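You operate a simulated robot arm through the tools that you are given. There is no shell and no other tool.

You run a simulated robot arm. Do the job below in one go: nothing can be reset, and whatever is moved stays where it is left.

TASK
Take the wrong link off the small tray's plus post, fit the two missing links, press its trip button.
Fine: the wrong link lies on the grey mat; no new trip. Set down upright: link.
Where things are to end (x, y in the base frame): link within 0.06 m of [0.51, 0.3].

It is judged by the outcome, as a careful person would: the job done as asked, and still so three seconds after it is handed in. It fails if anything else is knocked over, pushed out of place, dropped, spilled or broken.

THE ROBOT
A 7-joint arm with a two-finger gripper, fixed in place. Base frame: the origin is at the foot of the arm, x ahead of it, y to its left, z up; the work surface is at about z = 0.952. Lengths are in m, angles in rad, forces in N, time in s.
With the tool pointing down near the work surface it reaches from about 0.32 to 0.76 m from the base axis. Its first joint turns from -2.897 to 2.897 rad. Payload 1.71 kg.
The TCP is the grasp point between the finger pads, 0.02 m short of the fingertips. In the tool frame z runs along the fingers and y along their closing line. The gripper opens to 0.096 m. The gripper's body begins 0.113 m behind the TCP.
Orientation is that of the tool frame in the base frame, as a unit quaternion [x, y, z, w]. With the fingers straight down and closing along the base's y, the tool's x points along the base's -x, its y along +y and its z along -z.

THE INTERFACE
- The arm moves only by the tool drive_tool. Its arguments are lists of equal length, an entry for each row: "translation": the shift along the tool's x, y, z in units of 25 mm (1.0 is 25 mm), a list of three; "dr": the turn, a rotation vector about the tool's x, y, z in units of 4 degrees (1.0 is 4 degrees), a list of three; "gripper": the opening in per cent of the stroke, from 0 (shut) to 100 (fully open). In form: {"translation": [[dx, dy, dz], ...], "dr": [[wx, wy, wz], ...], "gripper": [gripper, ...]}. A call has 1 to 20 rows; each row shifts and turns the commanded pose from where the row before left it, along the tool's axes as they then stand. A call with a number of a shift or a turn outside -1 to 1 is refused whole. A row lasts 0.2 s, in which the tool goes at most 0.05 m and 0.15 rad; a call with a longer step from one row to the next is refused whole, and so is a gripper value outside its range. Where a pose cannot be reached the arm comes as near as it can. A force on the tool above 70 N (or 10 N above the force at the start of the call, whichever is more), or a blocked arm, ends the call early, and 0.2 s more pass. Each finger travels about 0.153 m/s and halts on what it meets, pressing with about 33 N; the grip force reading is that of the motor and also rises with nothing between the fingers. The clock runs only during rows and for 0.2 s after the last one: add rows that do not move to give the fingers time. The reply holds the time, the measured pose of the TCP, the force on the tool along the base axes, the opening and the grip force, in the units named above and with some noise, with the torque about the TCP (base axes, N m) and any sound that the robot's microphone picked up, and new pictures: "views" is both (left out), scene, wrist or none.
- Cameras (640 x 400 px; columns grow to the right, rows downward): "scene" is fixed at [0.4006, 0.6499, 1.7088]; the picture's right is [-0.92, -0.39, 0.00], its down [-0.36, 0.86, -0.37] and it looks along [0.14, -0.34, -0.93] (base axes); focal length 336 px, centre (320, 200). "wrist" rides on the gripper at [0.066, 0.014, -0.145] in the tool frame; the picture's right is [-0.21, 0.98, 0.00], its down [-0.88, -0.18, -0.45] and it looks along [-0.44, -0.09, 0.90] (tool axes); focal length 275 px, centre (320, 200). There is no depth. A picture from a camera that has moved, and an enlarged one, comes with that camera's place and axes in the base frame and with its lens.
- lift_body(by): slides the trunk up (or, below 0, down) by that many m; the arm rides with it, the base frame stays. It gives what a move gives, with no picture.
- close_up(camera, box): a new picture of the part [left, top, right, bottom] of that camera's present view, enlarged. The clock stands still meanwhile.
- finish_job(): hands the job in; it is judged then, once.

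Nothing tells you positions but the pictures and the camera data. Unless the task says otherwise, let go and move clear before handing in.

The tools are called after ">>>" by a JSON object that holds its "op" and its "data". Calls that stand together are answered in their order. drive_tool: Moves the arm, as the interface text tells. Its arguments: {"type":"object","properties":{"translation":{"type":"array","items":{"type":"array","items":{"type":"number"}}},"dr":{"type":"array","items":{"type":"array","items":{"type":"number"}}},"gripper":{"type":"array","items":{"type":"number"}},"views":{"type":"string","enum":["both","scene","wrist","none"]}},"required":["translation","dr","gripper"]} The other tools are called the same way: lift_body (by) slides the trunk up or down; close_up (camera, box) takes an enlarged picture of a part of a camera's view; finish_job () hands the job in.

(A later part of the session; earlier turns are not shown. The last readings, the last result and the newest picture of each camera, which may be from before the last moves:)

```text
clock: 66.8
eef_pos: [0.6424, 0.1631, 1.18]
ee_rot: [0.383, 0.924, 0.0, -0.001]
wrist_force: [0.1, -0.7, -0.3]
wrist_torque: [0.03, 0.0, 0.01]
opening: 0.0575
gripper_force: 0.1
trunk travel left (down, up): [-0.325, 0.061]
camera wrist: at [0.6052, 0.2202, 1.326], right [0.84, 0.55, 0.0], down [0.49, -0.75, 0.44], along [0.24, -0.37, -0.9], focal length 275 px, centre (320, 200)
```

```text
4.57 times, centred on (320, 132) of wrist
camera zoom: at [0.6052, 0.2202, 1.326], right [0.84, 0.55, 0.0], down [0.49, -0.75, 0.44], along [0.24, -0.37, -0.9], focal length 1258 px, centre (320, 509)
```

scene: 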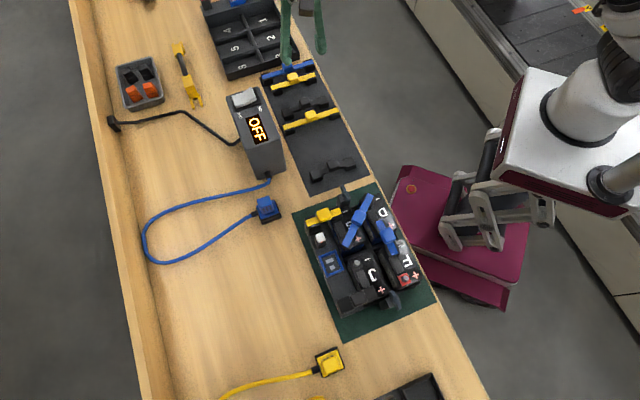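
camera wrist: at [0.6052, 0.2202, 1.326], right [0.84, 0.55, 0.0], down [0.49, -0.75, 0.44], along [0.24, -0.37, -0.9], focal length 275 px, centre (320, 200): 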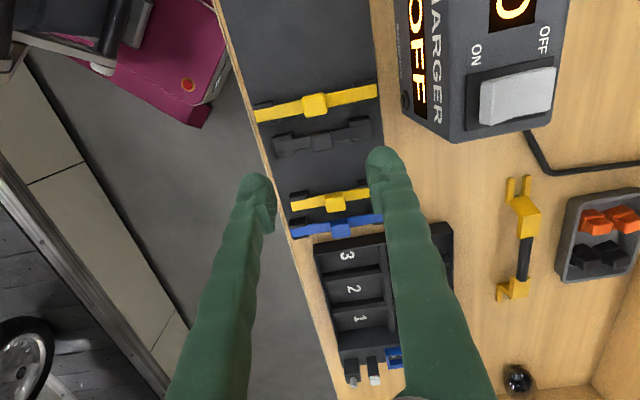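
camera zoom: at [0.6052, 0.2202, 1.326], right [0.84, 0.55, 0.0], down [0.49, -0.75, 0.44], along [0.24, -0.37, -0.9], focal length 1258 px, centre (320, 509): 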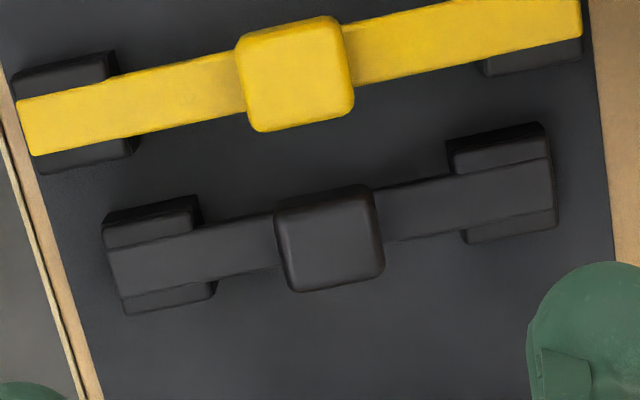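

Its centre is at about (0.656, 0.148) and cap spacing measures 0.1007 m, as needed. Moving over and descending partway.

>>> {"op": "drive_tool", "data": {"translation": [[-0.82, -0.065, 0], [0, 0, 0.8], [0, 0, 0.9], [0, 0, 0.9], [0, 0, 0.9], [0, 0, 0.9], [0, 0, 0.9], [0, 0, 0.7], [0, 0, 0.2], [0, 0, 0]], "dr": [[0, 0, 0], [0, 0, 0], [0, 0, 0], [0, 0, 0], [0, 0, 0], [0, 0, 0], [0, 0, 0], [0, 0, 0], [0, 0, 0], [0, 0, 0]], "gripper": [60, 60, 60, 60, 60, 60, 60, 60, 60, 60], "views": "wrist"}}

>>> {"op": "close_up", "data": {"camera": "wrist", "box": [220, 110, 420, 235]}}

```text
clock: 69.0
eef_pos: [0.6548, 0.1524, 1.0247]
ee_rot: [0.382, 0.924, 0.001, 0.0]
wrist_force: [-0.1, 0.2, -0.7]
wrist_torque: [-0.03, 0.0, 0.02]
opening: 0.0576
gripper_force: 0.1
trunk travel left (down, up): [-0.325, 0.061]
camera wrist: at [0.6184, 0.2091, 1.1702], right [0.84, 0.55, 0.0], down [0.49, -0.75, 0.44], along [0.24, -0.37, -0.9], focal length 275 px, centre (320, 200)
```

wrist: 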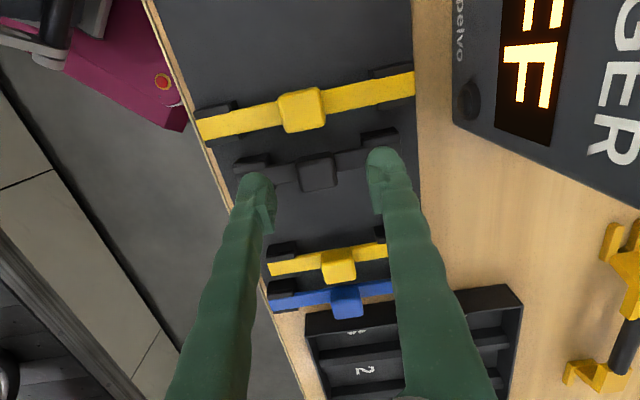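

```text
3.20 times, centred on (320, 172) of wrist
camera zoom: at [0.6184, 0.2091, 1.1702], right [0.84, 0.55, 0.0], down [0.49, -0.75, 0.44], along [0.24, -0.37, -0.9], focal length 881 px, centre (320, 288)
```

zoom: 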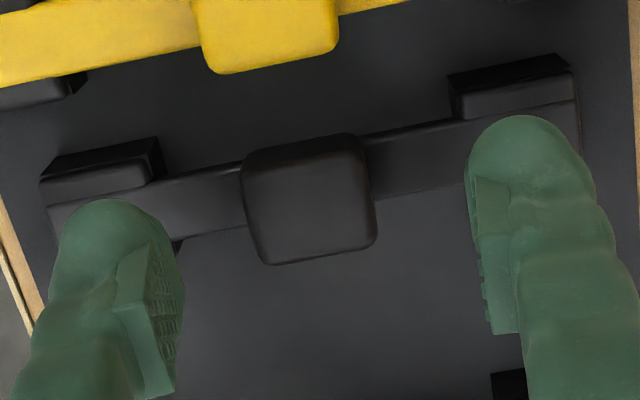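

>>> {"op": "drive_tool", "data": {"translation": [[-0.12, -0.105, 0], [0, 0, 0.5], [0, 0, 0.5], [0, 0, 0], [0, 0, 0]], "dr": [[0, 0, 0], [0, 0, 0], [0, 0, 0], [0, 0, 0], [0, 0, 0]], "gripper": [60, 60, 60, 60, 60], "views": "wrist"}}

>>> {"op": "close_up", "data": {"camera": "wrist", "box": [220, 120, 420, 245]}}

```text
clock: 70.2
eef_pos: [0.6565, 0.1469, 0.9998]
ee_rot: [0.383, 0.924, 0.0, 0.0]
wrist_force: [0.2, 0.5, -0.2]
wrist_torque: [0.0, 0.02, 0.03]
opening: 0.0574
gripper_force: 0.0
trunk travel left (down, up): [-0.325, 0.061]
camera wrist: at [0.6199, 0.2044, 1.1455], right [0.84, 0.55, 0.0], down [0.49, -0.75, 0.44], along [0.24, -0.37, -0.9], focal length 275 px, centre (320, 200)
```

wrist: 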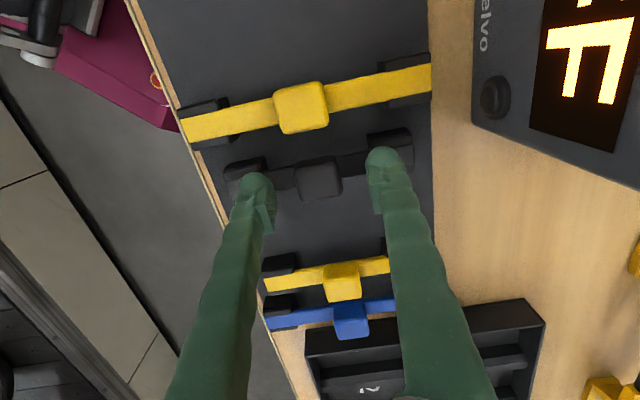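

```text
3.20 times, centred on (320, 182) of wrist
camera zoom: at [0.6199, 0.2044, 1.1455], right [0.84, 0.55, 0.0], down [0.49, -0.75, 0.44], along [0.24, -0.37, -0.9], focal length 881 px, centre (320, 256)
```

zoom: 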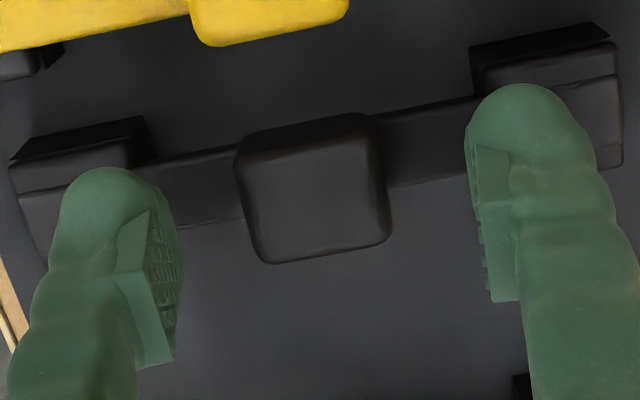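

>>> {"op": "drive_tool", "data": {"translation": [[0.06, -0.02, 0], [0, 0, 0.12], [0, 0, 0.11], [0, 0, 0], [0, 0, 0], [0, 0, 0], [0, 0, 0], [0, 0, 0]], "dr": [[0, 0, 0], [0, 0, 0], [0, 0, 0], [0, 0, 0], [0, 0, 0], [0, 0, 0], [0, 0, 0], [0, 0, 0]], "gripper": [60, 60, 60, 60, 40, 20, 0, 0], "views": "wrist"}}

>>> {"op": "close_up", "data": {"camera": "wrist", "box": [220, 120, 420, 245]}}

```text
clock: 72.0
eef_pos: [0.6542, 0.1489, 0.9948]
ee_rot: [0.383, 0.924, 0.0, 0.0]
wrist_force: [1.0, 0.6, 0.1]
wrist_torque: [0.0, 0.01, 0.0]
opening: 0.0263
gripper_force: 33.0
trunk travel left (down, up): [-0.325, 0.061]
camera wrist: at [0.6177, 0.2052, 1.1401], right [0.84, 0.55, 0.0], down [0.49, -0.75, 0.44], along [0.24, -0.37, -0.9], focal length 275 px, centre (320, 200)
```

wrist: 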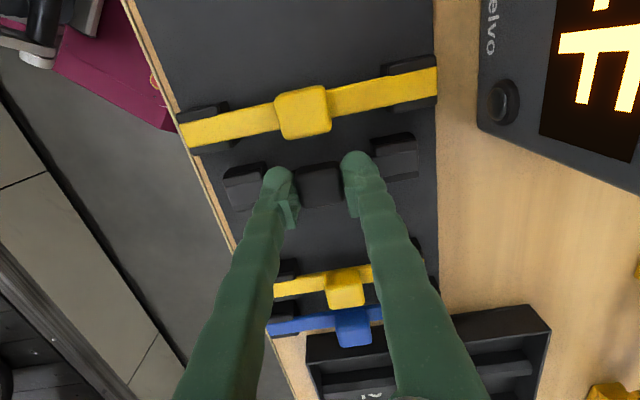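

```text
3.20 times, centred on (320, 182) of wrist
camera zoom: at [0.6177, 0.2052, 1.1401], right [0.84, 0.55, 0.0], down [0.49, -0.75, 0.44], along [0.24, -0.37, -0.9], focal length 881 px, centre (320, 256)
```

zoom: 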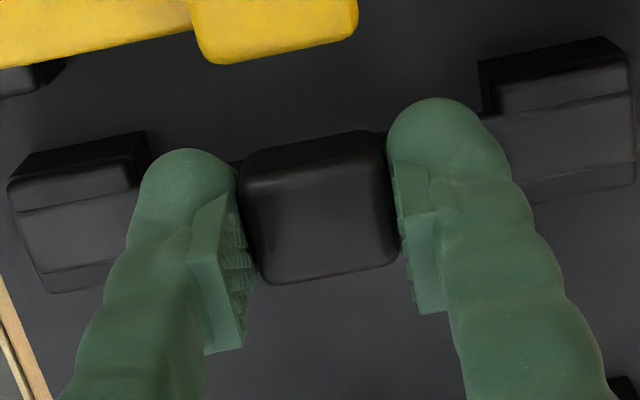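

Gripped centrally. Lifting and carrying this link to the tray above the F+ / J− gap.

>>> {"op": "drive_tool", "data": {"translation": [[0, 0, -0.3], [0, 0, -0.5], [0, 0, -0.8], [0, 0, -0.9], [0, 0, -0.9], [0, 0, -0.9], [0, 0, -0.9], [0, 0, -0.9], [0, 0, -0.9], [0, 0, -0.4], [0, 0, 0]], "dr": [[0, 0, 0], [0, 0, 0], [0, 0, 0], [0, 0, 0], [0, 0, 0], [0, 0, 0], [0, 0, 0], [0, 0, 0], [0, 0, 0], [0, 0, 0], [0, 0, 0]], "gripper": [0, 0, 0, 0, 0, 0, 0, 0, 0, 0, 0], "views": "scene"}}

>>> {"op": "drive_tool", "data": {"translation": [[0.9475, 0.0385, 0], [0.9475, 0.0385, 0], [0.9475, 0.0385, 0], [0.9475, 0.0385, 0], [0.9475, 0.0385, 0], [0.9475, 0.0385, 0], [0.9475, 0.0385, 0], [0.9475, 0.0385, 0], [0.9475, 0.0385, 0], [0.9475, 0.0385, 0], [0.9475, 0.0385, 0], [0.9475, 0.0385, 0], [0.9475, 0.0385, 0], [0.9475, 0.0385, 0], [0.9475, 0.0385, 0], [0.9475, 0.0385, 0], [0.9475, 0.0385, 0], [0.9475, 0.0385, 0], [0.9475, 0.0385, 0], [0.9475, 0.0385, 0]], "dr": [[0, 0, 0], [0, 0, 0], [0, 0, 0], [0, 0, 0], [0, 0, 0], [0, 0, 0], [0, 0, 0], [0, 0, 0], [0, 0, 0], [0, 0, 0], [0, 0, 0], [0, 0, 0], [0, 0, 0], [0, 0, 0], [0, 0, 0], [0, 0, 0], [0, 0, 0], [0, 0, 0], [0, 0, 0], [0, 0, 0]], "gripper": [0, 0, 0, 0, 0, 0, 0, 0, 0, 0, 0, 0, 0, 0, 0, 0, 0, 0, 0, 0]}}

```text
clock: 74.4
eef_pos: [0.6539, 0.1478, 1.1801]
ee_rot: [0.383, 0.924, 0.0, 0.0]
wrist_force: [0.8, -0.1, -0.1]
wrist_torque: [-0.02, -0.01, 0.0]
opening: 0.0263
gripper_force: 33.1
trunk travel left (down, up): [-0.325, 0.061]
```

scene: 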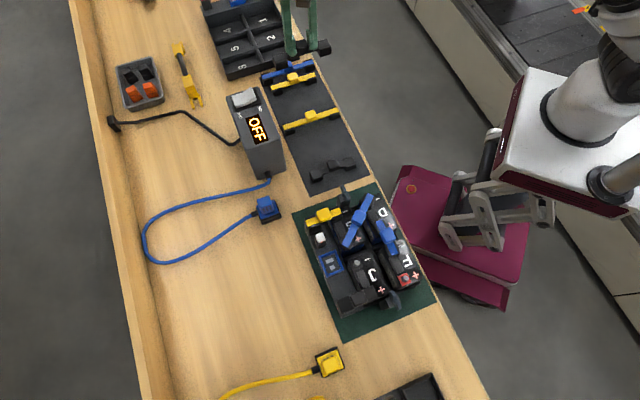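

```text
clock: 78.6
eef_pos: [0.3316, 0.4987, 1.18]
ee_rot: [0.383, 0.924, 0.0, 0.0]
wrist_force: [0.2, 0.1, 0.7]
wrist_torque: [0.01, 0.01, -0.02]
opening: 0.0264
gripper_force: 33.2
trunk travel left (down, up): [-0.325, 0.061]
camera wrist: at [0.2941, 0.5543, 1.3259], right [0.84, 0.55, 0.0], down [0.49, -0.75, 0.44], along [0.24, -0.37, -0.9], focal length 275 px, centre (320, 200)
```

scene: 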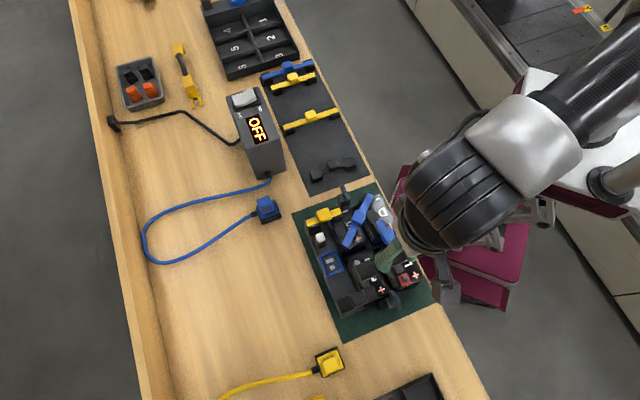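
wrist: 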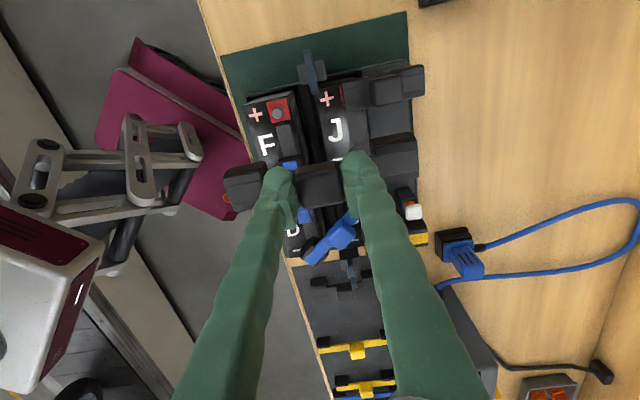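

I'm above the gap at a safe height. Now turning the link toward its line (nearly along base x), checking the arm follows.

>>> {"op": "drive_tool", "data": {"translation": [[0, 0, 0], [0, 0, 0], [0, 0, 0], [0, 0, 0], [0, 0, 0], [0, 0, 0]], "dr": [[0, 0, 1], [0, 0, 1], [0, 0, 1], [0, 0, 1], [0, 0, 1], [0, 0, 0]], "gripper": [0, 0, 0, 0, 0, 0], "views": "none"}}

```text
clock: 80.0
eef_pos: [0.3332, 0.4964, 1.1791]
ee_rot: [0.537, 0.843, 0.0, 0.0]
wrist_force: [-0.1, 0.4, 0.6]
wrist_torque: [0.01, 0.01, -0.01]
opening: 0.0264
gripper_force: 33.0
trunk travel left (down, up): [-0.325, 0.061]
```

>>> {"op": "drive_tool", "data": {"translation": [[0, 0, 0], [0, 0, 0], [0, 0, 0], [0, 0, 0], [0, 0, 0], [0, 0, 0], [0, 0, 0]], "dr": [[0, 0, 0.87], [0, 0, 0.87], [0, 0, 0.87], [0, 0, 0.87], [0, 0, 0.87], [0, 0, 0.87], [0, 0, 0]], "gripper": [0, 0, 0, 0, 0, 0, 0]}}

>>> {"op": "close_up", "data": {"camera": "wrist", "box": [220, 20, 420, 205]}}

```text
clock: 81.6
eef_pos: [0.3329, 0.4963, 1.1808]
ee_rot: [0.682, 0.732, -0.001, 0.001]
wrist_force: [0.0, -0.2, 0.7]
wrist_torque: [-0.03, 0.02, -0.01]
opening: 0.0266
gripper_force: 32.7
trunk travel left (down, up): [-0.325, 0.061]
camera wrist: at [0.342, 0.564, 1.3255], right [0.99, -0.14, 0.0], down [-0.12, -0.89, 0.44], along [-0.06, -0.44, -0.9], focal length 275 px, centre (320, 200)
```

scene: 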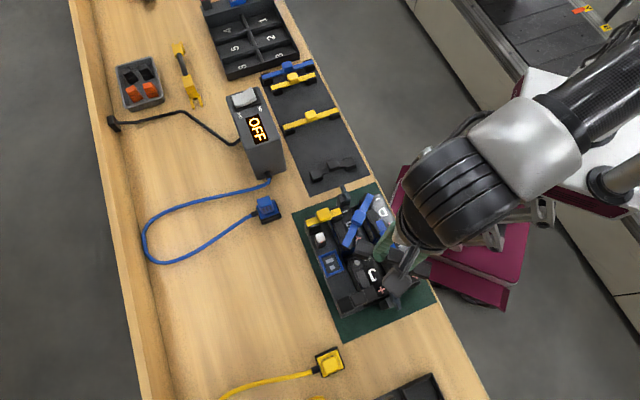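
wrist: 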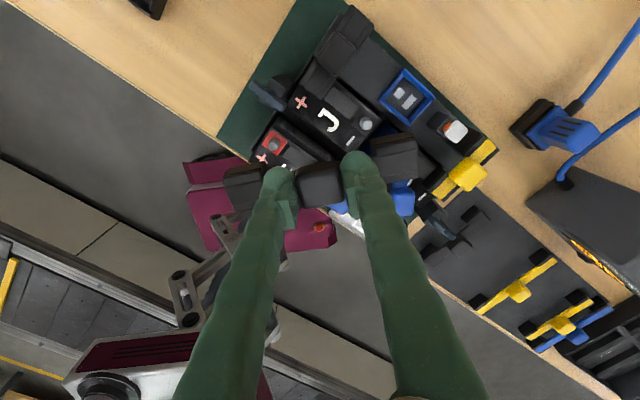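

```text
2.16 times, centred on (320, 112) of wrist
camera zoom: at [0.342, 0.564, 1.3255], right [0.99, -0.14, 0.0], down [-0.12, -0.89, 0.44], along [-0.06, -0.44, -0.9], focal length 595 px, centre (320, 389)
```

zoom: 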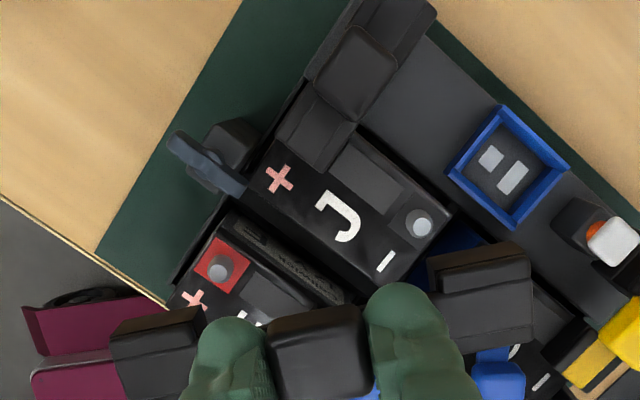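

The link is now at 4°, matching the F+–J− line, and stud estimates agree to about 1.5 mm. Making a small correction and descending to 1.11.

>>> {"op": "drive_tool", "data": {"translation": [[0.044, -0.016, 0], [0, 0, 0.7], [0, 0, 0.8], [0, 0, 0.8], [0, 0, 0.5], [0, 0, 0], [0, 0, 0]], "dr": [[0, 0, 0], [0, 0, 0], [0, 0, 0], [0, 0, 0], [0, 0, 0], [0, 0, 0], [0, 0, 0]], "gripper": [0, 0, 0, 0, 0, 0, 0], "views": "wrist"}}

>>> {"op": "close_up", "data": {"camera": "wrist", "box": [200, 90, 440, 215]}}

```text
clock: 83.2
eef_pos: [0.3335, 0.4956, 1.1097]
ee_rot: [0.682, 0.732, 0.0, 0.001]
wrist_force: [0.5, -0.4, -0.6]
wrist_torque: [0.02, -0.02, 0.0]
opening: 0.0263
gripper_force: 33.0
trunk travel left (down, up): [-0.325, 0.061]
camera wrist: at [0.3416, 0.5638, 1.2564], right [0.99, -0.14, 0.0], down [-0.12, -0.89, 0.44], along [-0.06, -0.44, -0.9], focal length 275 px, centre (320, 200)
```

wrist: 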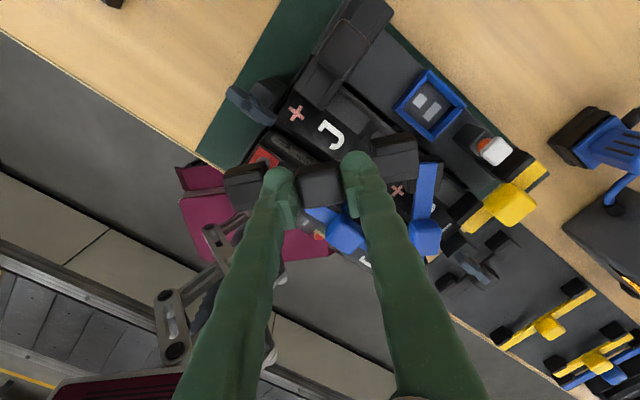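

```text
2.67 times, centred on (320, 152) of wrist
camera zoom: at [0.3416, 0.5638, 1.2564], right [0.99, -0.14, 0.0], down [-0.12, -0.89, 0.44], along [-0.06, -0.44, -0.9], focal length 734 px, centre (320, 327)
```

zoom: 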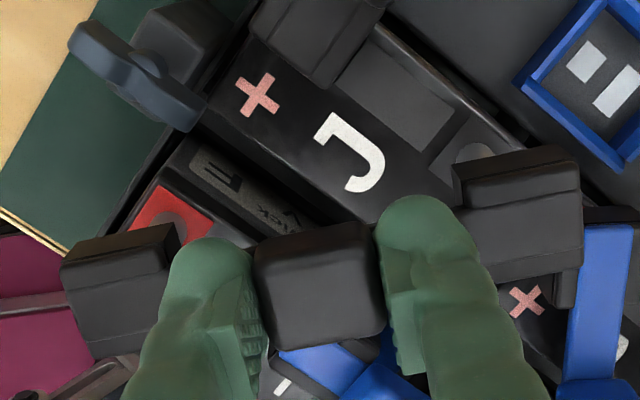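

Studs project where expected; the link needs about a 2 mm shift in +y. Applying and lowering to just above the stud tips.

>>> {"op": "drive_tool", "data": {"translation": [[0.074, -0.024, 0], [0, 0, 0.4], [0, 0, 0.4], [0, 0, 0], [0, 0, 0]], "dr": [[0, 0, 0], [0, 0, 0], [0, 0, 0], [0, 0, 0], [0, 0, 0]], "gripper": [0, 0, 0, 0, 0], "views": "wrist"}}

>>> {"op": "close_up", "data": {"camera": "wrist", "box": [200, 90, 440, 215]}}

```text
clock: 84.4
eef_pos: [0.333, 0.5011, 1.0885]
ee_rot: [0.681, 0.732, 0.001, 0.0]
wrist_force: [0.5, 0.0, -0.6]
wrist_torque: [-0.02, -0.01, 0.0]
opening: 0.0263
gripper_force: 33.0
trunk travel left (down, up): [-0.325, 0.061]
camera wrist: at [0.3413, 0.5673, 1.2347], right [0.99, -0.14, 0.0], down [-0.12, -0.89, 0.44], along [-0.06, -0.44, -0.9], focal length 275 px, centre (320, 200)
```

wrist: 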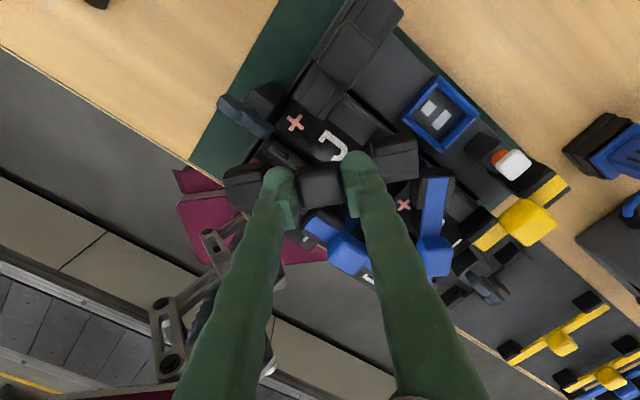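

```text
2.67 times, centred on (320, 152) of wrist
camera zoom: at [0.3413, 0.5673, 1.2347], right [0.99, -0.14, 0.0], down [-0.12, -0.89, 0.44], along [-0.06, -0.44, -0.9], focal length 734 px, centre (320, 327)
```

zoom: 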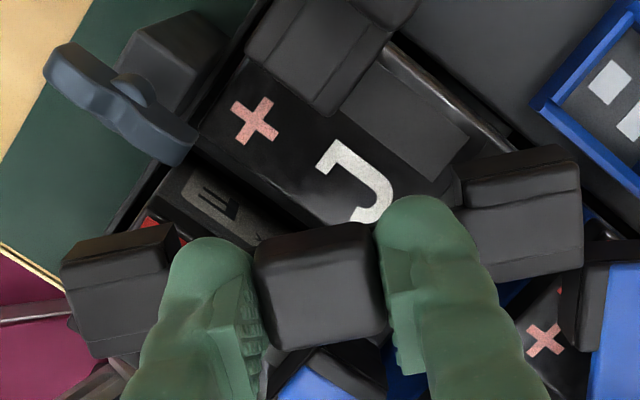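

The reading jumped more than commanded, so I'll hold still for a moment and read again before going lower.

>>> {"op": "drive_tool", "data": {"translation": [[0, 0, 0], [0, 0, 0]], "dr": [[0, 0, 0], [0, 0, 0]], "gripper": [0, 0], "views": "wrist"}}

>>> {"op": "close_up", "data": {"camera": "wrist", "box": [230, 100, 410, 215]}}

```text
clock: 85.0
eef_pos: [0.3324, 0.5001, 1.089]
ee_rot: [0.682, 0.732, -0.001, 0.0]
wrist_force: [-0.5, 0.3, -0.2]
wrist_torque: [0.03, -0.01, 0.0]
opening: 0.0263
gripper_force: 33.1
trunk travel left (down, up): [-0.325, 0.061]
camera wrist: at [0.3413, 0.5672, 1.2349], right [0.99, -0.14, 0.0], down [-0.12, -0.89, 0.44], along [-0.06, -0.44, -0.9], focal length 275 px, centre (320, 200)
```

wrist: 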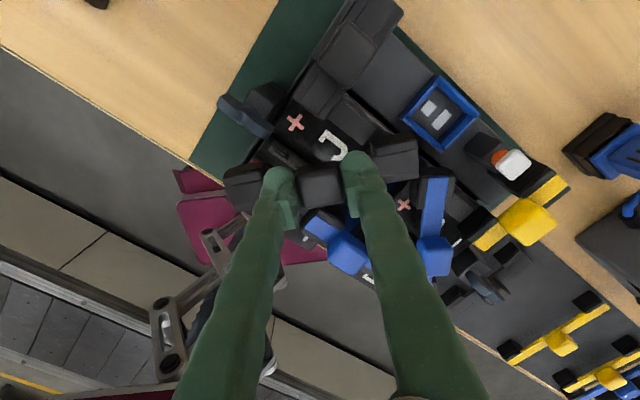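

```text
3.48 times, centred on (320, 158) of wrist
camera zoom: at [0.3413, 0.5672, 1.2349], right [0.99, -0.14, 0.0], down [-0.12, -0.89, 0.44], along [-0.06, -0.44, -0.9], focal length 958 px, centre (320, 348)
```

zoom: 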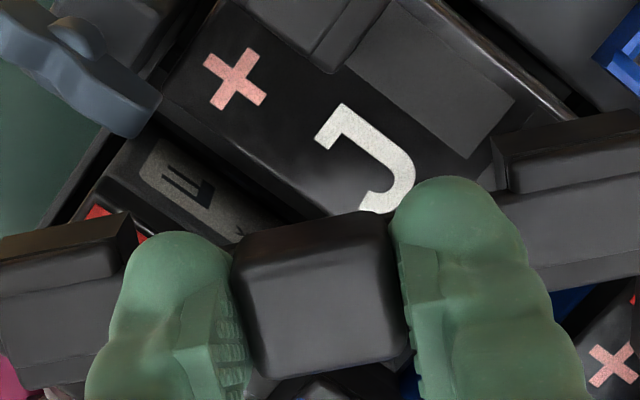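

The camera pose is stable and shows the link about 3 mm too far in +y. Correcting that and re-reading.

>>> {"op": "drive_tool", "data": {"translation": [[-0.12, 0.028, 0], [0, 0, 0], [0, 0, 0], [0, 0, 0]], "dr": [[0, 0, 0], [0, 0, 0], [0, 0, 0], [0, 0, 0]], "gripper": [0, 0, 0, 0], "views": "wrist"}}

>>> {"op": "close_up", "data": {"camera": "wrist", "box": [200, 90, 440, 215]}}

```text
clock: 86.0
eef_pos: [0.3344, 0.4966, 1.0891]
ee_rot: [0.681, 0.732, -0.001, -0.001]
wrist_force: [0.1, 0.7, -0.4]
wrist_torque: [-0.03, 0.01, 0.01]
opening: 0.0261
gripper_force: 33.1
trunk travel left (down, up): [-0.325, 0.061]
camera wrist: at [0.3415, 0.5643, 1.2354], right [0.99, -0.13, 0.0], down [-0.12, -0.89, 0.44], along [-0.06, -0.44, -0.9], focal length 275 px, centre (320, 200)
```

wrist: 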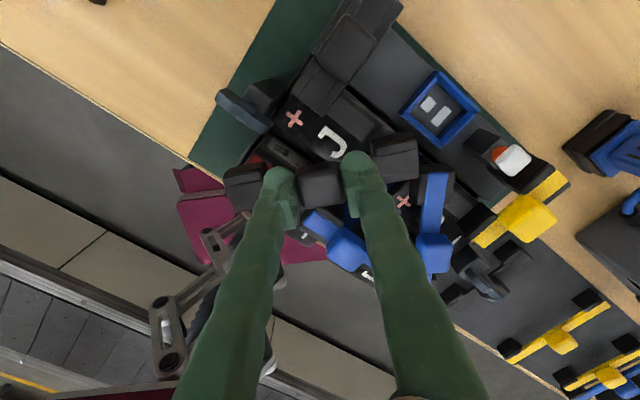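

```text
2.67 times, centred on (320, 152) of wrist
camera zoom: at [0.3415, 0.5643, 1.2354], right [0.99, -0.13, 0.0], down [-0.12, -0.89, 0.44], along [-0.06, -0.44, -0.9], focal length 734 px, centre (320, 327)
```

zoom: 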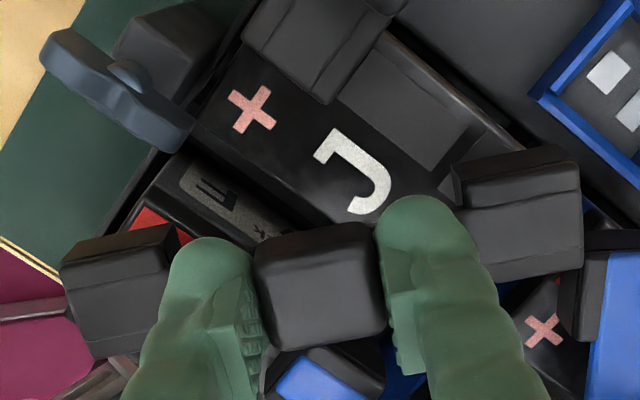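

Now centred to about a millimetre. Lowering in small steps.

>>> {"op": "drive_tool", "data": {"translation": [[0, 0.02, 0.16], [0, 0, 0.16], [0, 0, 0.1], [0, 0, 0], [0, 0, 0]], "dr": [[0, 0, 0], [0, 0, 0], [0, 0, 0], [0, 0, 0], [0, 0, 0]], "gripper": [0, 0, 0, 0, 0], "views": "wrist"}}

>>> {"op": "close_up", "data": {"camera": "wrist", "box": [200, 90, 440, 215]}}

```text
clock: 87.2
eef_pos: [0.3331, 0.4956, 1.08]
ee_rot: [0.681, 0.732, 0.001, 0.0]
wrist_force: [0.8, 1.0, -0.5]
wrist_torque: [0.03, 0.02, -0.01]
opening: 0.0264
gripper_force: 33.5
trunk travel left (down, up): [-0.325, 0.061]
camera wrist: at [0.3418, 0.5634, 1.2258], right [0.99, -0.14, 0.0], down [-0.12, -0.89, 0.44], along [-0.06, -0.44, -0.9], focal length 275 px, centre (320, 200)
```

wrist: 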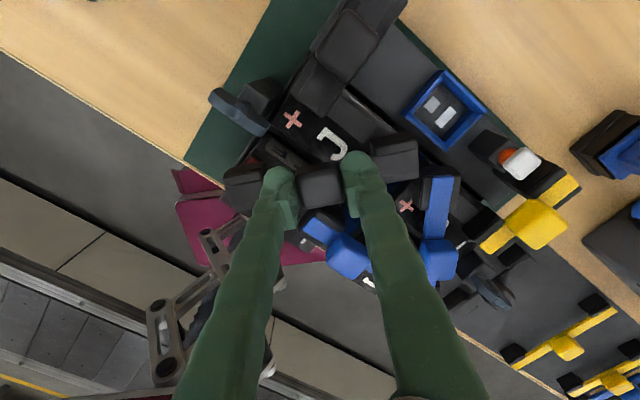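

```text
2.67 times, centred on (320, 152) of wrist
camera zoom: at [0.3418, 0.5634, 1.2258], right [0.99, -0.14, 0.0], down [-0.12, -0.89, 0.44], along [-0.06, -0.44, -0.9], focal length 734 px, centre (320, 327)
```

zoom: 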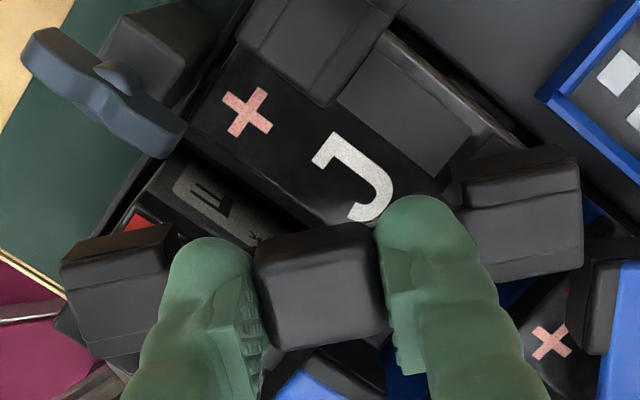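

>>> {"op": "drive_tool", "data": {"translation": [[0.03, 0, 0.1], [0, 0, 0.1], [0, 0, 0], [0, 0, 0]], "dr": [[0, 0, 0], [0, 0, 0], [0, 0, 0], [0, 0, 0]], "gripper": [0, 0, 0, 0], "views": "wrist"}}

>>> {"op": "close_up", "data": {"camera": "wrist", "box": [200, 90, 440, 215]}}

```text
clock: 88.2
eef_pos: [0.3323, 0.4975, 1.0731]
ee_rot: [0.682, 0.732, 0.0, 0.0]
wrist_force: [0.3, 0.7, -0.5]
wrist_torque: [-0.01, -0.02, 0.0]
opening: 0.0264
gripper_force: 33.1
trunk travel left (down, up): [-0.325, 0.061]
camera wrist: at [0.3417, 0.5652, 1.22], right [0.99, -0.14, 0.0], down [-0.12, -0.89, 0.44], along [-0.06, -0.44, -0.9], focal length 275 px, centre (320, 200)
```

wrist: 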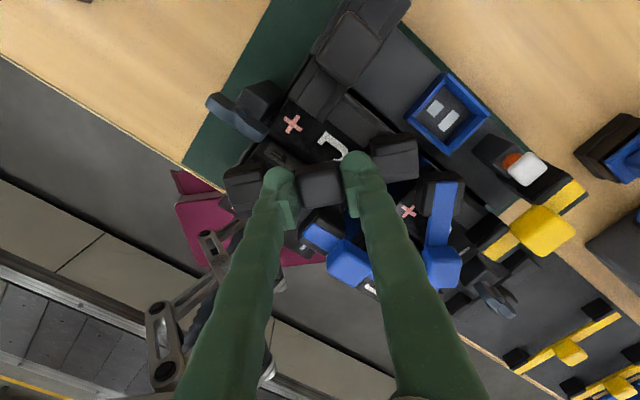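

```text
2.67 times, centred on (320, 152) of wrist
camera zoom: at [0.3417, 0.5652, 1.22], right [0.99, -0.14, 0.0], down [-0.12, -0.89, 0.44], along [-0.06, -0.44, -0.9], focal length 734 px, centre (320, 327)
```

zoom: 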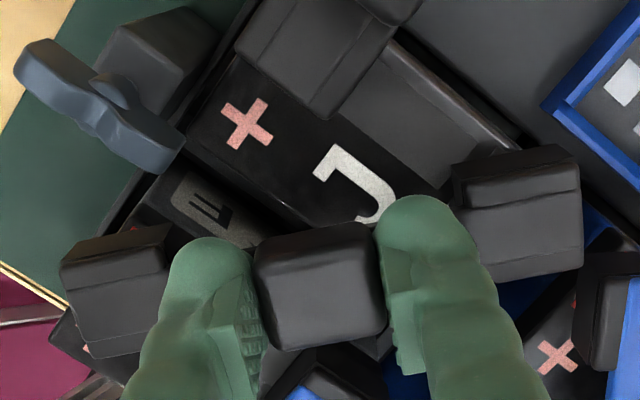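

No contact force, and the caps must already be past the stud tips. Continuing to the seat.

>>> {"op": "drive_tool", "data": {"translation": [[0, 0, 0.06], [0, 0, 0.06], [0, 0, 0]], "dr": [[0, 0, 0], [0, 0, 0], [0, 0, 0]], "gripper": [0, 0, 0], "views": "none"}}

```text
clock: 89.0
eef_pos: [0.334, 0.4974, 1.0705]
ee_rot: [0.682, 0.731, 0.0, 0.001]
wrist_force: [0.6, -0.1, 0.2]
wrist_torque: [-0.01, 0.0, -0.03]
opening: 0.0266
gripper_force: 32.9
trunk travel left (down, up): [-0.325, 0.061]
```

>>> {"op": "drive_tool", "data": {"translation": [[0, 0, 0.06], [0, 0, 0.04], [0, 0, 0]], "dr": [[0, 0, 0], [0, 0, 0], [0, 0, 0]], "gripper": [0, 0, 0], "views": "none"}}

```text
clock: 89.8
eef_pos: [0.3331, 0.4992, 1.0706]
ee_rot: [0.681, 0.732, 0.003, -0.001]
wrist_force: [-1.2, 4.5, 22.6]
wrist_torque: [-0.1, 0.02, -0.01]
opening: 0.0263
gripper_force: 33.1
trunk travel left (down, up): [-0.325, 0.061]
```

Contact at 1.0706 — right at the expected seat. A slight extra press to confirm, then a look.

>>> {"op": "drive_tool", "data": {"translation": [[0, 0, 0.05], [0, 0, 0], [0, 0, 0]], "dr": [[0, 0, 0], [0, 0, 0], [0, 0, 0]], "gripper": [0, 0, 0], "views": "wrist"}}

>>> {"op": "close_up", "data": {"camera": "wrist", "box": [200, 90, 440, 215]}}

>>> {"op": "close_up", "data": {"camera": "scene", "box": [300, 180, 460, 320]}}

```text
clock: 90.6
eef_pos: [0.3325, 0.497, 1.0674]
ee_rot: [0.681, 0.732, 0.002, -0.001]
wrist_force: [1.0, 9.3, 31.3]
wrist_torque: [0.16, 0.04, -0.04]
opening: 0.0265
gripper_force: 33.0
trunk travel left (down, up): [-0.325, 0.061]
camera wrist: at [0.3413, 0.5642, 1.2147], right [0.99, -0.13, 0.0], down [-0.12, -0.89, 0.44], along [-0.06, -0.44, -0.9], focal length 275 px, centre (320, 200)
```

wrist: 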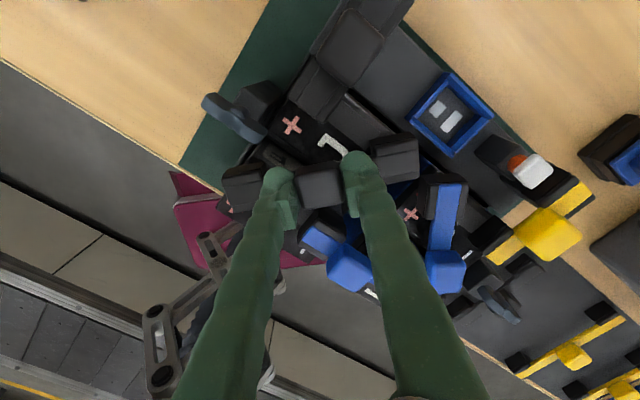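

```text
2.67 times, centred on (320, 152) of wrist
camera zoom: at [0.3413, 0.5642, 1.2147], right [0.99, -0.13, 0.0], down [-0.12, -0.89, 0.44], along [-0.06, -0.44, -0.9], focal length 734 px, centre (320, 327)
```

zoom: 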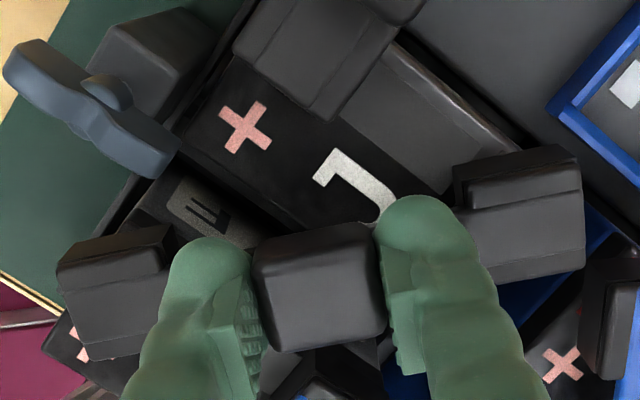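

```text
2.86 times, centred on (380, 250) of scene
camera zoom: at [0.4006, 0.6499, 1.7088], right [-0.92, -0.39, 0.0], down [-0.36, 0.86, -0.37], along [0.14, -0.34, -0.93], focal length 960 px, centre (149, 57)
```

zoom: 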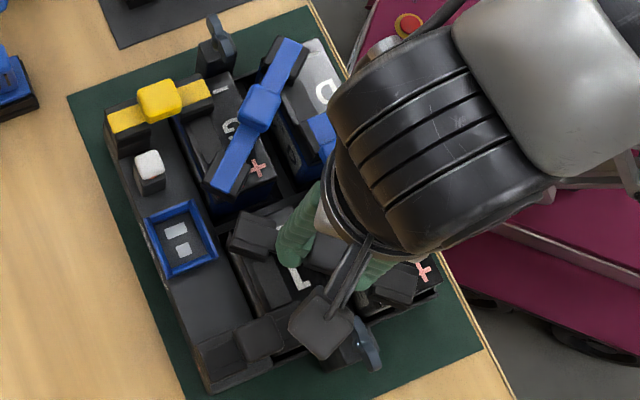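

It's fully down (1.067) with the caps over F+ and J−. Relieving load and releasing.

>>> {"op": "drive_tool", "data": {"translation": [[0.03, 0, -0.06], [0, 0, -0.05], [0, 0, 0], [0, 0, 0], [0, 0, 0], [0, 0, 0], [0, 0, -0.3], [0, 0, -0.6], [0, 0, -0.9], [0, 0, -0.9], [0, 0, -0.9], [0, 0, -0.9], [0, 0, 0]], "dr": [[0, 0, 0], [0, 0, 0], [0, 0, 0], [0, 0, 0], [0, 0, 0], [0, 0, 0], [0, 0, 0], [0, 0, 0], [0, 0, 0], [0, 0, 0], [0, 0, 0], [0, 0, 0], [0, 0, 0]], "gripper": [0, 0, 0, 30, 45, 50, 50, 50, 50, 50, 50, 50, 50]}}

>>> {"op": "close_up", "data": {"camera": "wrist", "box": [220, 60, 420, 185]}}

```text
clock: 93.4
eef_pos: [0.3332, 0.5, 1.1827]
ee_rot: [0.682, 0.732, 0.001, 0.0]
wrist_force: [-1.0, 0.8, 0.6]
wrist_torque: [0.0, 0.03, -0.01]
opening: 0.048
gripper_force: 0.1
trunk travel left (down, up): [-0.325, 0.061]
camera wrist: at [0.3409, 0.5673, 1.328], right [0.99, -0.14, 0.0], down [-0.12, -0.89, 0.44], along [-0.06, -0.44, -0.9], focal length 275 px, centre (320, 200)
```

scene: 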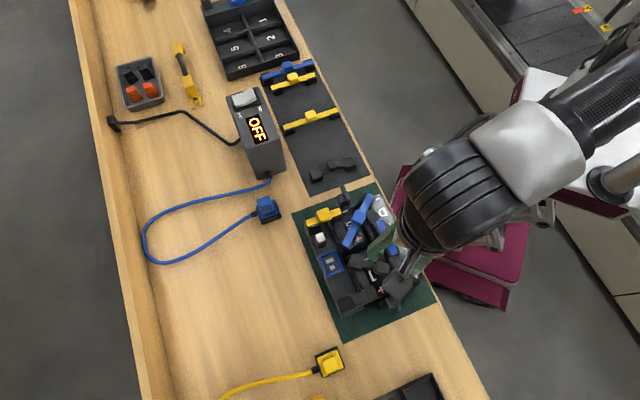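
wrist: 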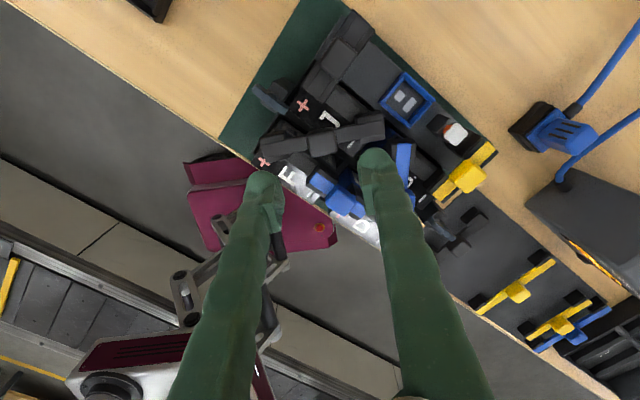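

```text
3.20 times, centred on (320, 122) of wrist
camera zoom: at [0.3409, 0.5673, 1.328], right [0.99, -0.14, 0.0], down [-0.12, -0.89, 0.44], along [-0.06, -0.44, -0.9], focal length 881 px, centre (320, 448)
```

zoom: 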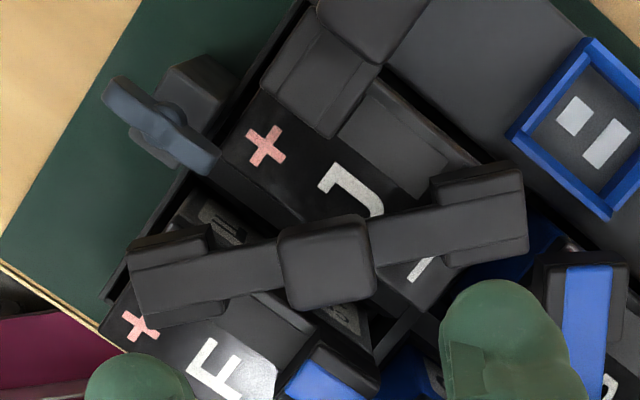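

The F+–J− link is seated. Now for the trip button (white with an orange band, next to the yellow link) — zooming to locate it.

>>> {"op": "close_up", "data": {"camera": "wrist", "box": [380, 80, 500, 180]}}

>>> {"op": "close_up", "data": {"camera": "scene", "box": [300, 200, 380, 280]}}

```text
4.00 times, centred on (440, 130) of wrist
camera zoom: at [0.3409, 0.5673, 1.328], right [0.99, -0.14, 0.0], down [-0.12, -0.89, 0.44], along [-0.06, -0.44, -0.9], focal length 1101 px, centre (-160, 480)
```

zoom: 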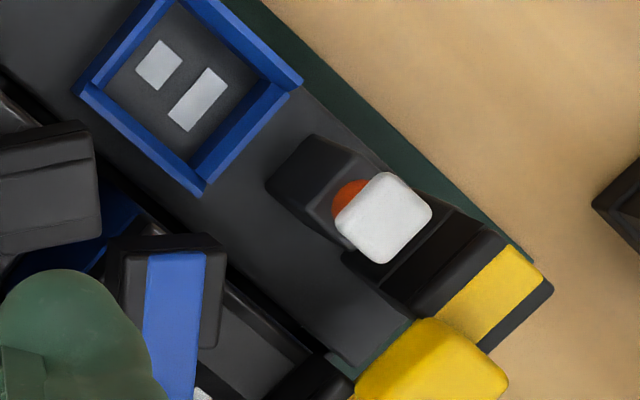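

```text
5.00 times, centred on (340, 240) of scene
camera zoom: at [0.4006, 0.6499, 1.7088], right [-0.92, -0.39, 0.0], down [-0.36, 0.86, -0.37], along [0.14, -0.34, -0.93], focal length 1679 px, centre (220, 0)
```

zoom: 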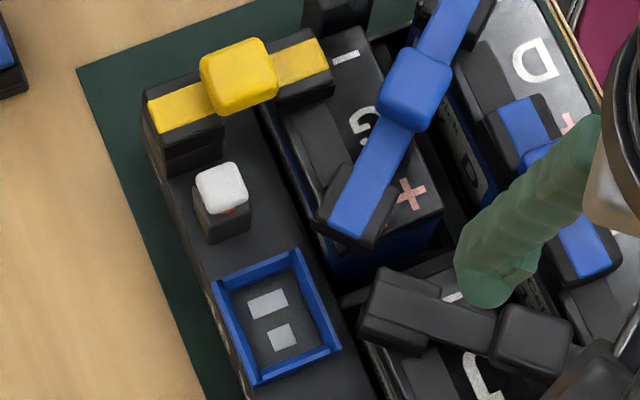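

The button cap is at about (0.471, 0.481), top near z = 1.039. Closing the fingers, turning back to align with the tray strip and moving above it.

>>> {"op": "drive_tool", "data": {"translation": [[0, 0, 0], [0, 0, 0], [0, 0, 0], [0, 0, 0], [0, 0, 0], [0, 0, 0], [0, 0, 0], [0, 0, 0], [0, 0, 0], [0, 0, 0], [0, 0, 0], [-0.9, 0.68, 0], [-0.9, 0.68, 0], [-0.9, 0.68, 0], [-0.9, 0.68, 0], [-0.9, 0.68, 0], [0, 0, 0], [0, 0, 0]], "dr": [[0, 0, -0.93], [0, 0, -0.93], [0, 0, -0.93], [0, 0, -0.93], [0, 0, -0.93], [0, 0, -0.93], [0, 0, -0.93], [0, 0, -0.93], [0, 0, -0.93], [0, 0, -0.93], [0, 0, -0.93], [0, 0, 0], [0, 0, 0], [0, 0, 0], [0, 0, 0], [0, 0, 0], [0, 0, 0], [0, 0, 0]], "gripper": [50, 50, 50, 50, 40, 30, 20, 10, 0, 0, 0, 0, 0, 0, 0, 0, 0, 0]}}

>>> {"op": "close_up", "data": {"camera": "wrist", "box": [220, 60, 420, 185]}}

>>> {"op": "close_up", "data": {"camera": "scene", "box": [300, 180, 430, 320]}}

```text
clock: 97.2
eef_pos: [0.4727, 0.4781, 1.1832]
ee_rot: [0.381, 0.925, -0.001, 0.0]
wrist_force: [-0.1, -0.1, 0.0]
wrist_torque: [-0.02, 0.02, 0.03]
opening: 0.0
gripper_force: 30.0
trunk travel left (down, up): [-0.325, 0.061]
camera wrist: at [0.4352, 0.5355, 1.3285], right [0.84, 0.55, 0.0], down [0.49, -0.75, 0.44], along [0.24, -0.37, -0.9], focal length 275 px, centre (320, 200)
```

scene: 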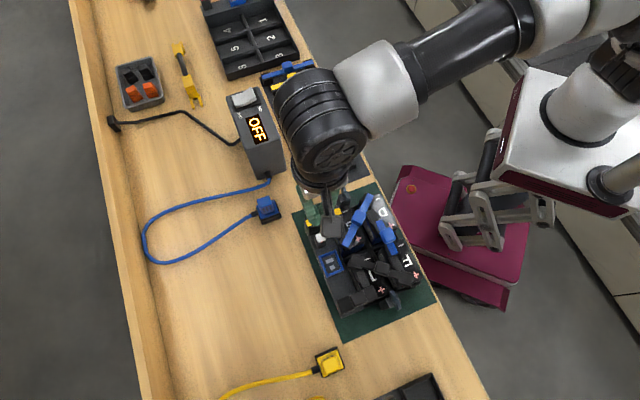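
wrist: 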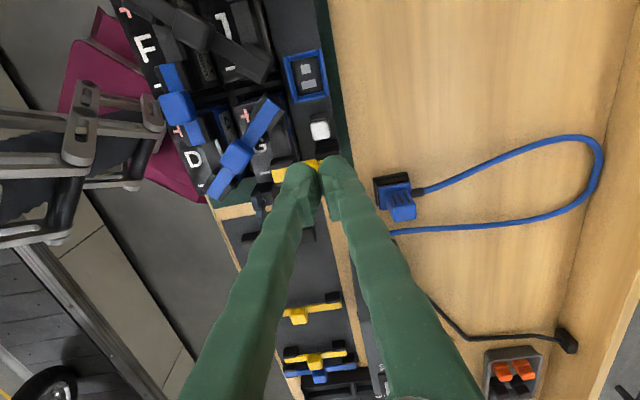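

```text
3.20 times, centred on (320, 122) of wrist
camera zoom: at [0.4352, 0.5355, 1.3285], right [0.84, 0.55, 0.0], down [0.49, -0.75, 0.44], along [0.24, -0.37, -0.9], focal length 881 px, centre (320, 448)
```

zoom: 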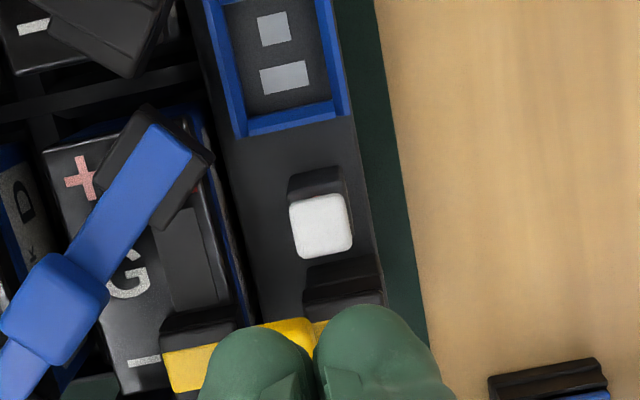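

```text
2.86 times, centred on (365, 250) of scene
camera zoom: at [0.4006, 0.6499, 1.7088], right [-0.92, -0.39, 0.0], down [-0.36, 0.86, -0.37], along [0.14, -0.34, -0.93], focal length 960 px, centre (191, 57)
```

zoom: 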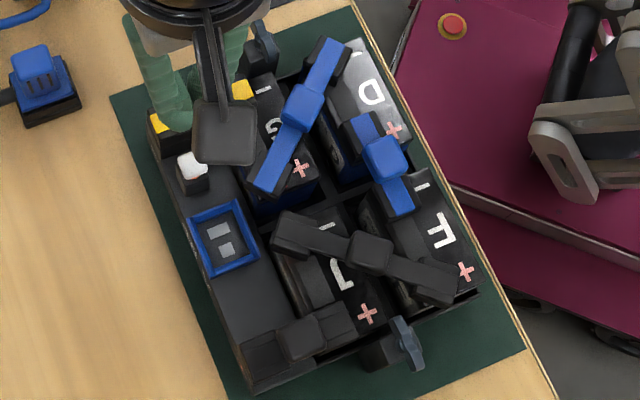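

Both links look properly seated. The button is about 4 mm off the tool axis; correcting and descending above it.

>>> {"op": "drive_tool", "data": {"translation": [[0.144, 0.03, 0.4], [0, 0, 0.8], [0, 0, 0.9], [0, 0, 0.9], [0, 0, 0.8], [0, 0, 0.3], [0, 0, 0], [0, 0, 0]], "dr": [[0, 0, 0], [0, 0, 0], [0, 0, 0], [0, 0, 0], [0, 0, 0], [0, 0, 0], [0, 0, 0], [0, 0, 0]], "gripper": [0, 0, 0, 0, 0, 0, 0, 0]}}

>>> {"op": "close_up", "data": {"camera": "wrist", "box": [240, 100, 400, 200]}}

>>> {"op": "close_up", "data": {"camera": "scene", "box": [290, 180, 390, 280]}}

```text
clock: 99.0
eef_pos: [0.4706, 0.4836, 1.0801]
ee_rot: [0.382, 0.924, 0.0, -0.001]
wrist_force: [-1.1, -0.6, 1.1]
wrist_torque: [-0.01, 0.0, -0.01]
opening: 0.0
gripper_force: 29.5
trunk travel left (down, up): [-0.325, 0.061]
camera wrist: at [0.4338, 0.5398, 1.2259], right [0.84, 0.55, 0.0], down [0.49, -0.75, 0.44], along [0.24, -0.37, -0.9], focal length 275 px, centre (320, 200)
```

scene: 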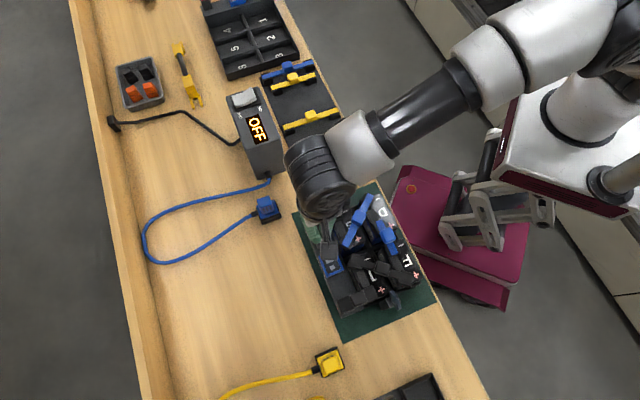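
wrist: 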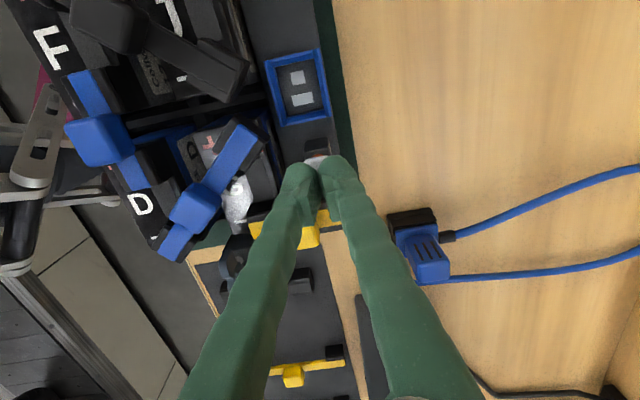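

```text
4.00 times, centred on (320, 150) of wrist
camera zoom: at [0.4338, 0.5398, 1.2259], right [0.84, 0.55, 0.0], down [0.49, -0.75, 0.44], along [0.24, -0.37, -0.9], focal length 1101 px, centre (320, 400)
```

zoom: 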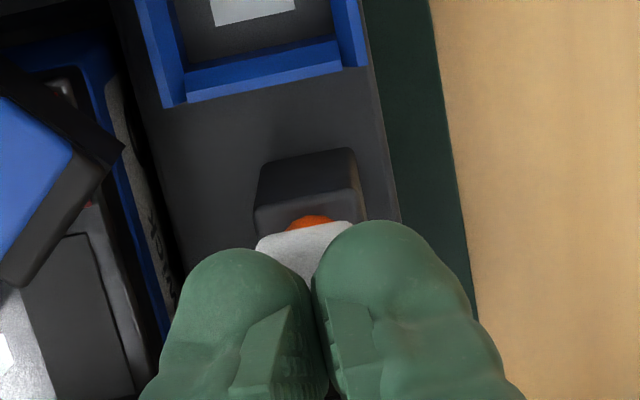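

```text
4.00 times, centred on (340, 230) of scene
camera zoom: at [0.4006, 0.6499, 1.7088], right [-0.92, -0.39, 0.0], down [-0.36, 0.86, -0.37], along [0.14, -0.34, -0.93], focal length 1343 px, centre (240, 80)
```

zoom: 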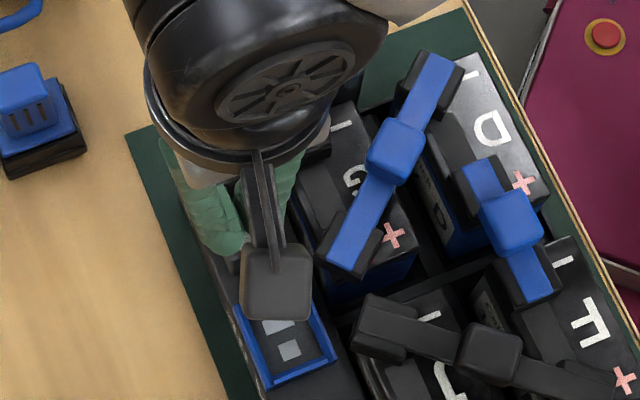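

The fingertips are right above the button cap. Pressing down slowly in small steps, listening for a click.

>>> {"op": "drive_tool", "data": {"translation": [[0, -0.05, 0.3], [0, 0, 0.3], [0, 0, 0.1], [0, 0, 0]], "dr": [[0, 0, 0], [0, 0, 0], [0, 0, 0], [0, 0, 0]], "gripper": [0, 0, 0, 0], "views": "wrist"}}

>>> {"op": "close_up", "data": {"camera": "wrist", "box": [240, 100, 400, 200]}}

```text
clock: 100.0
eef_pos: [0.471, 0.4805, 1.064]
ee_rot: [0.382, 0.924, 0.0, 0.001]
wrist_force: [0.6, 0.5, 1.8]
wrist_torque: [0.02, -0.02, 0.02]
opening: 0.006
gripper_force: 29.6
trunk travel left (down, up): [-0.325, 0.061]
camera wrist: at [0.434, 0.5384, 1.2091], right [0.84, 0.55, 0.0], down [0.49, -0.75, 0.44], along [0.24, -0.37, -0.9], focal length 275 px, centre (320, 200)
```

wrist: 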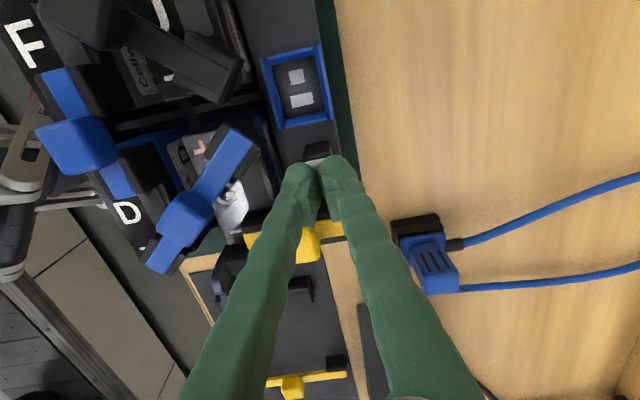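

```text
4.00 times, centred on (320, 150) of wrist
camera zoom: at [0.434, 0.5384, 1.2091], right [0.84, 0.55, 0.0], down [0.49, -0.75, 0.44], along [0.24, -0.37, -0.9], focal length 1101 px, centre (320, 400)
```

zoom: 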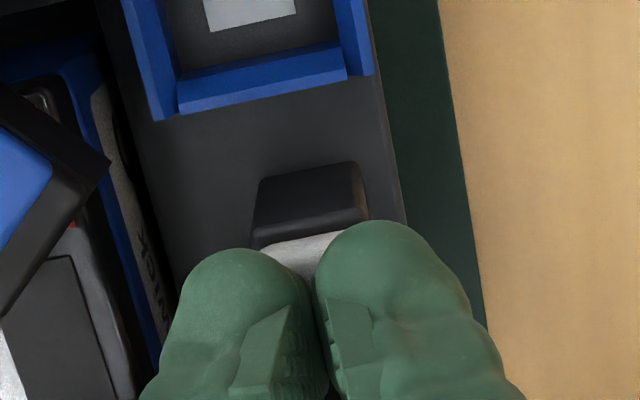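

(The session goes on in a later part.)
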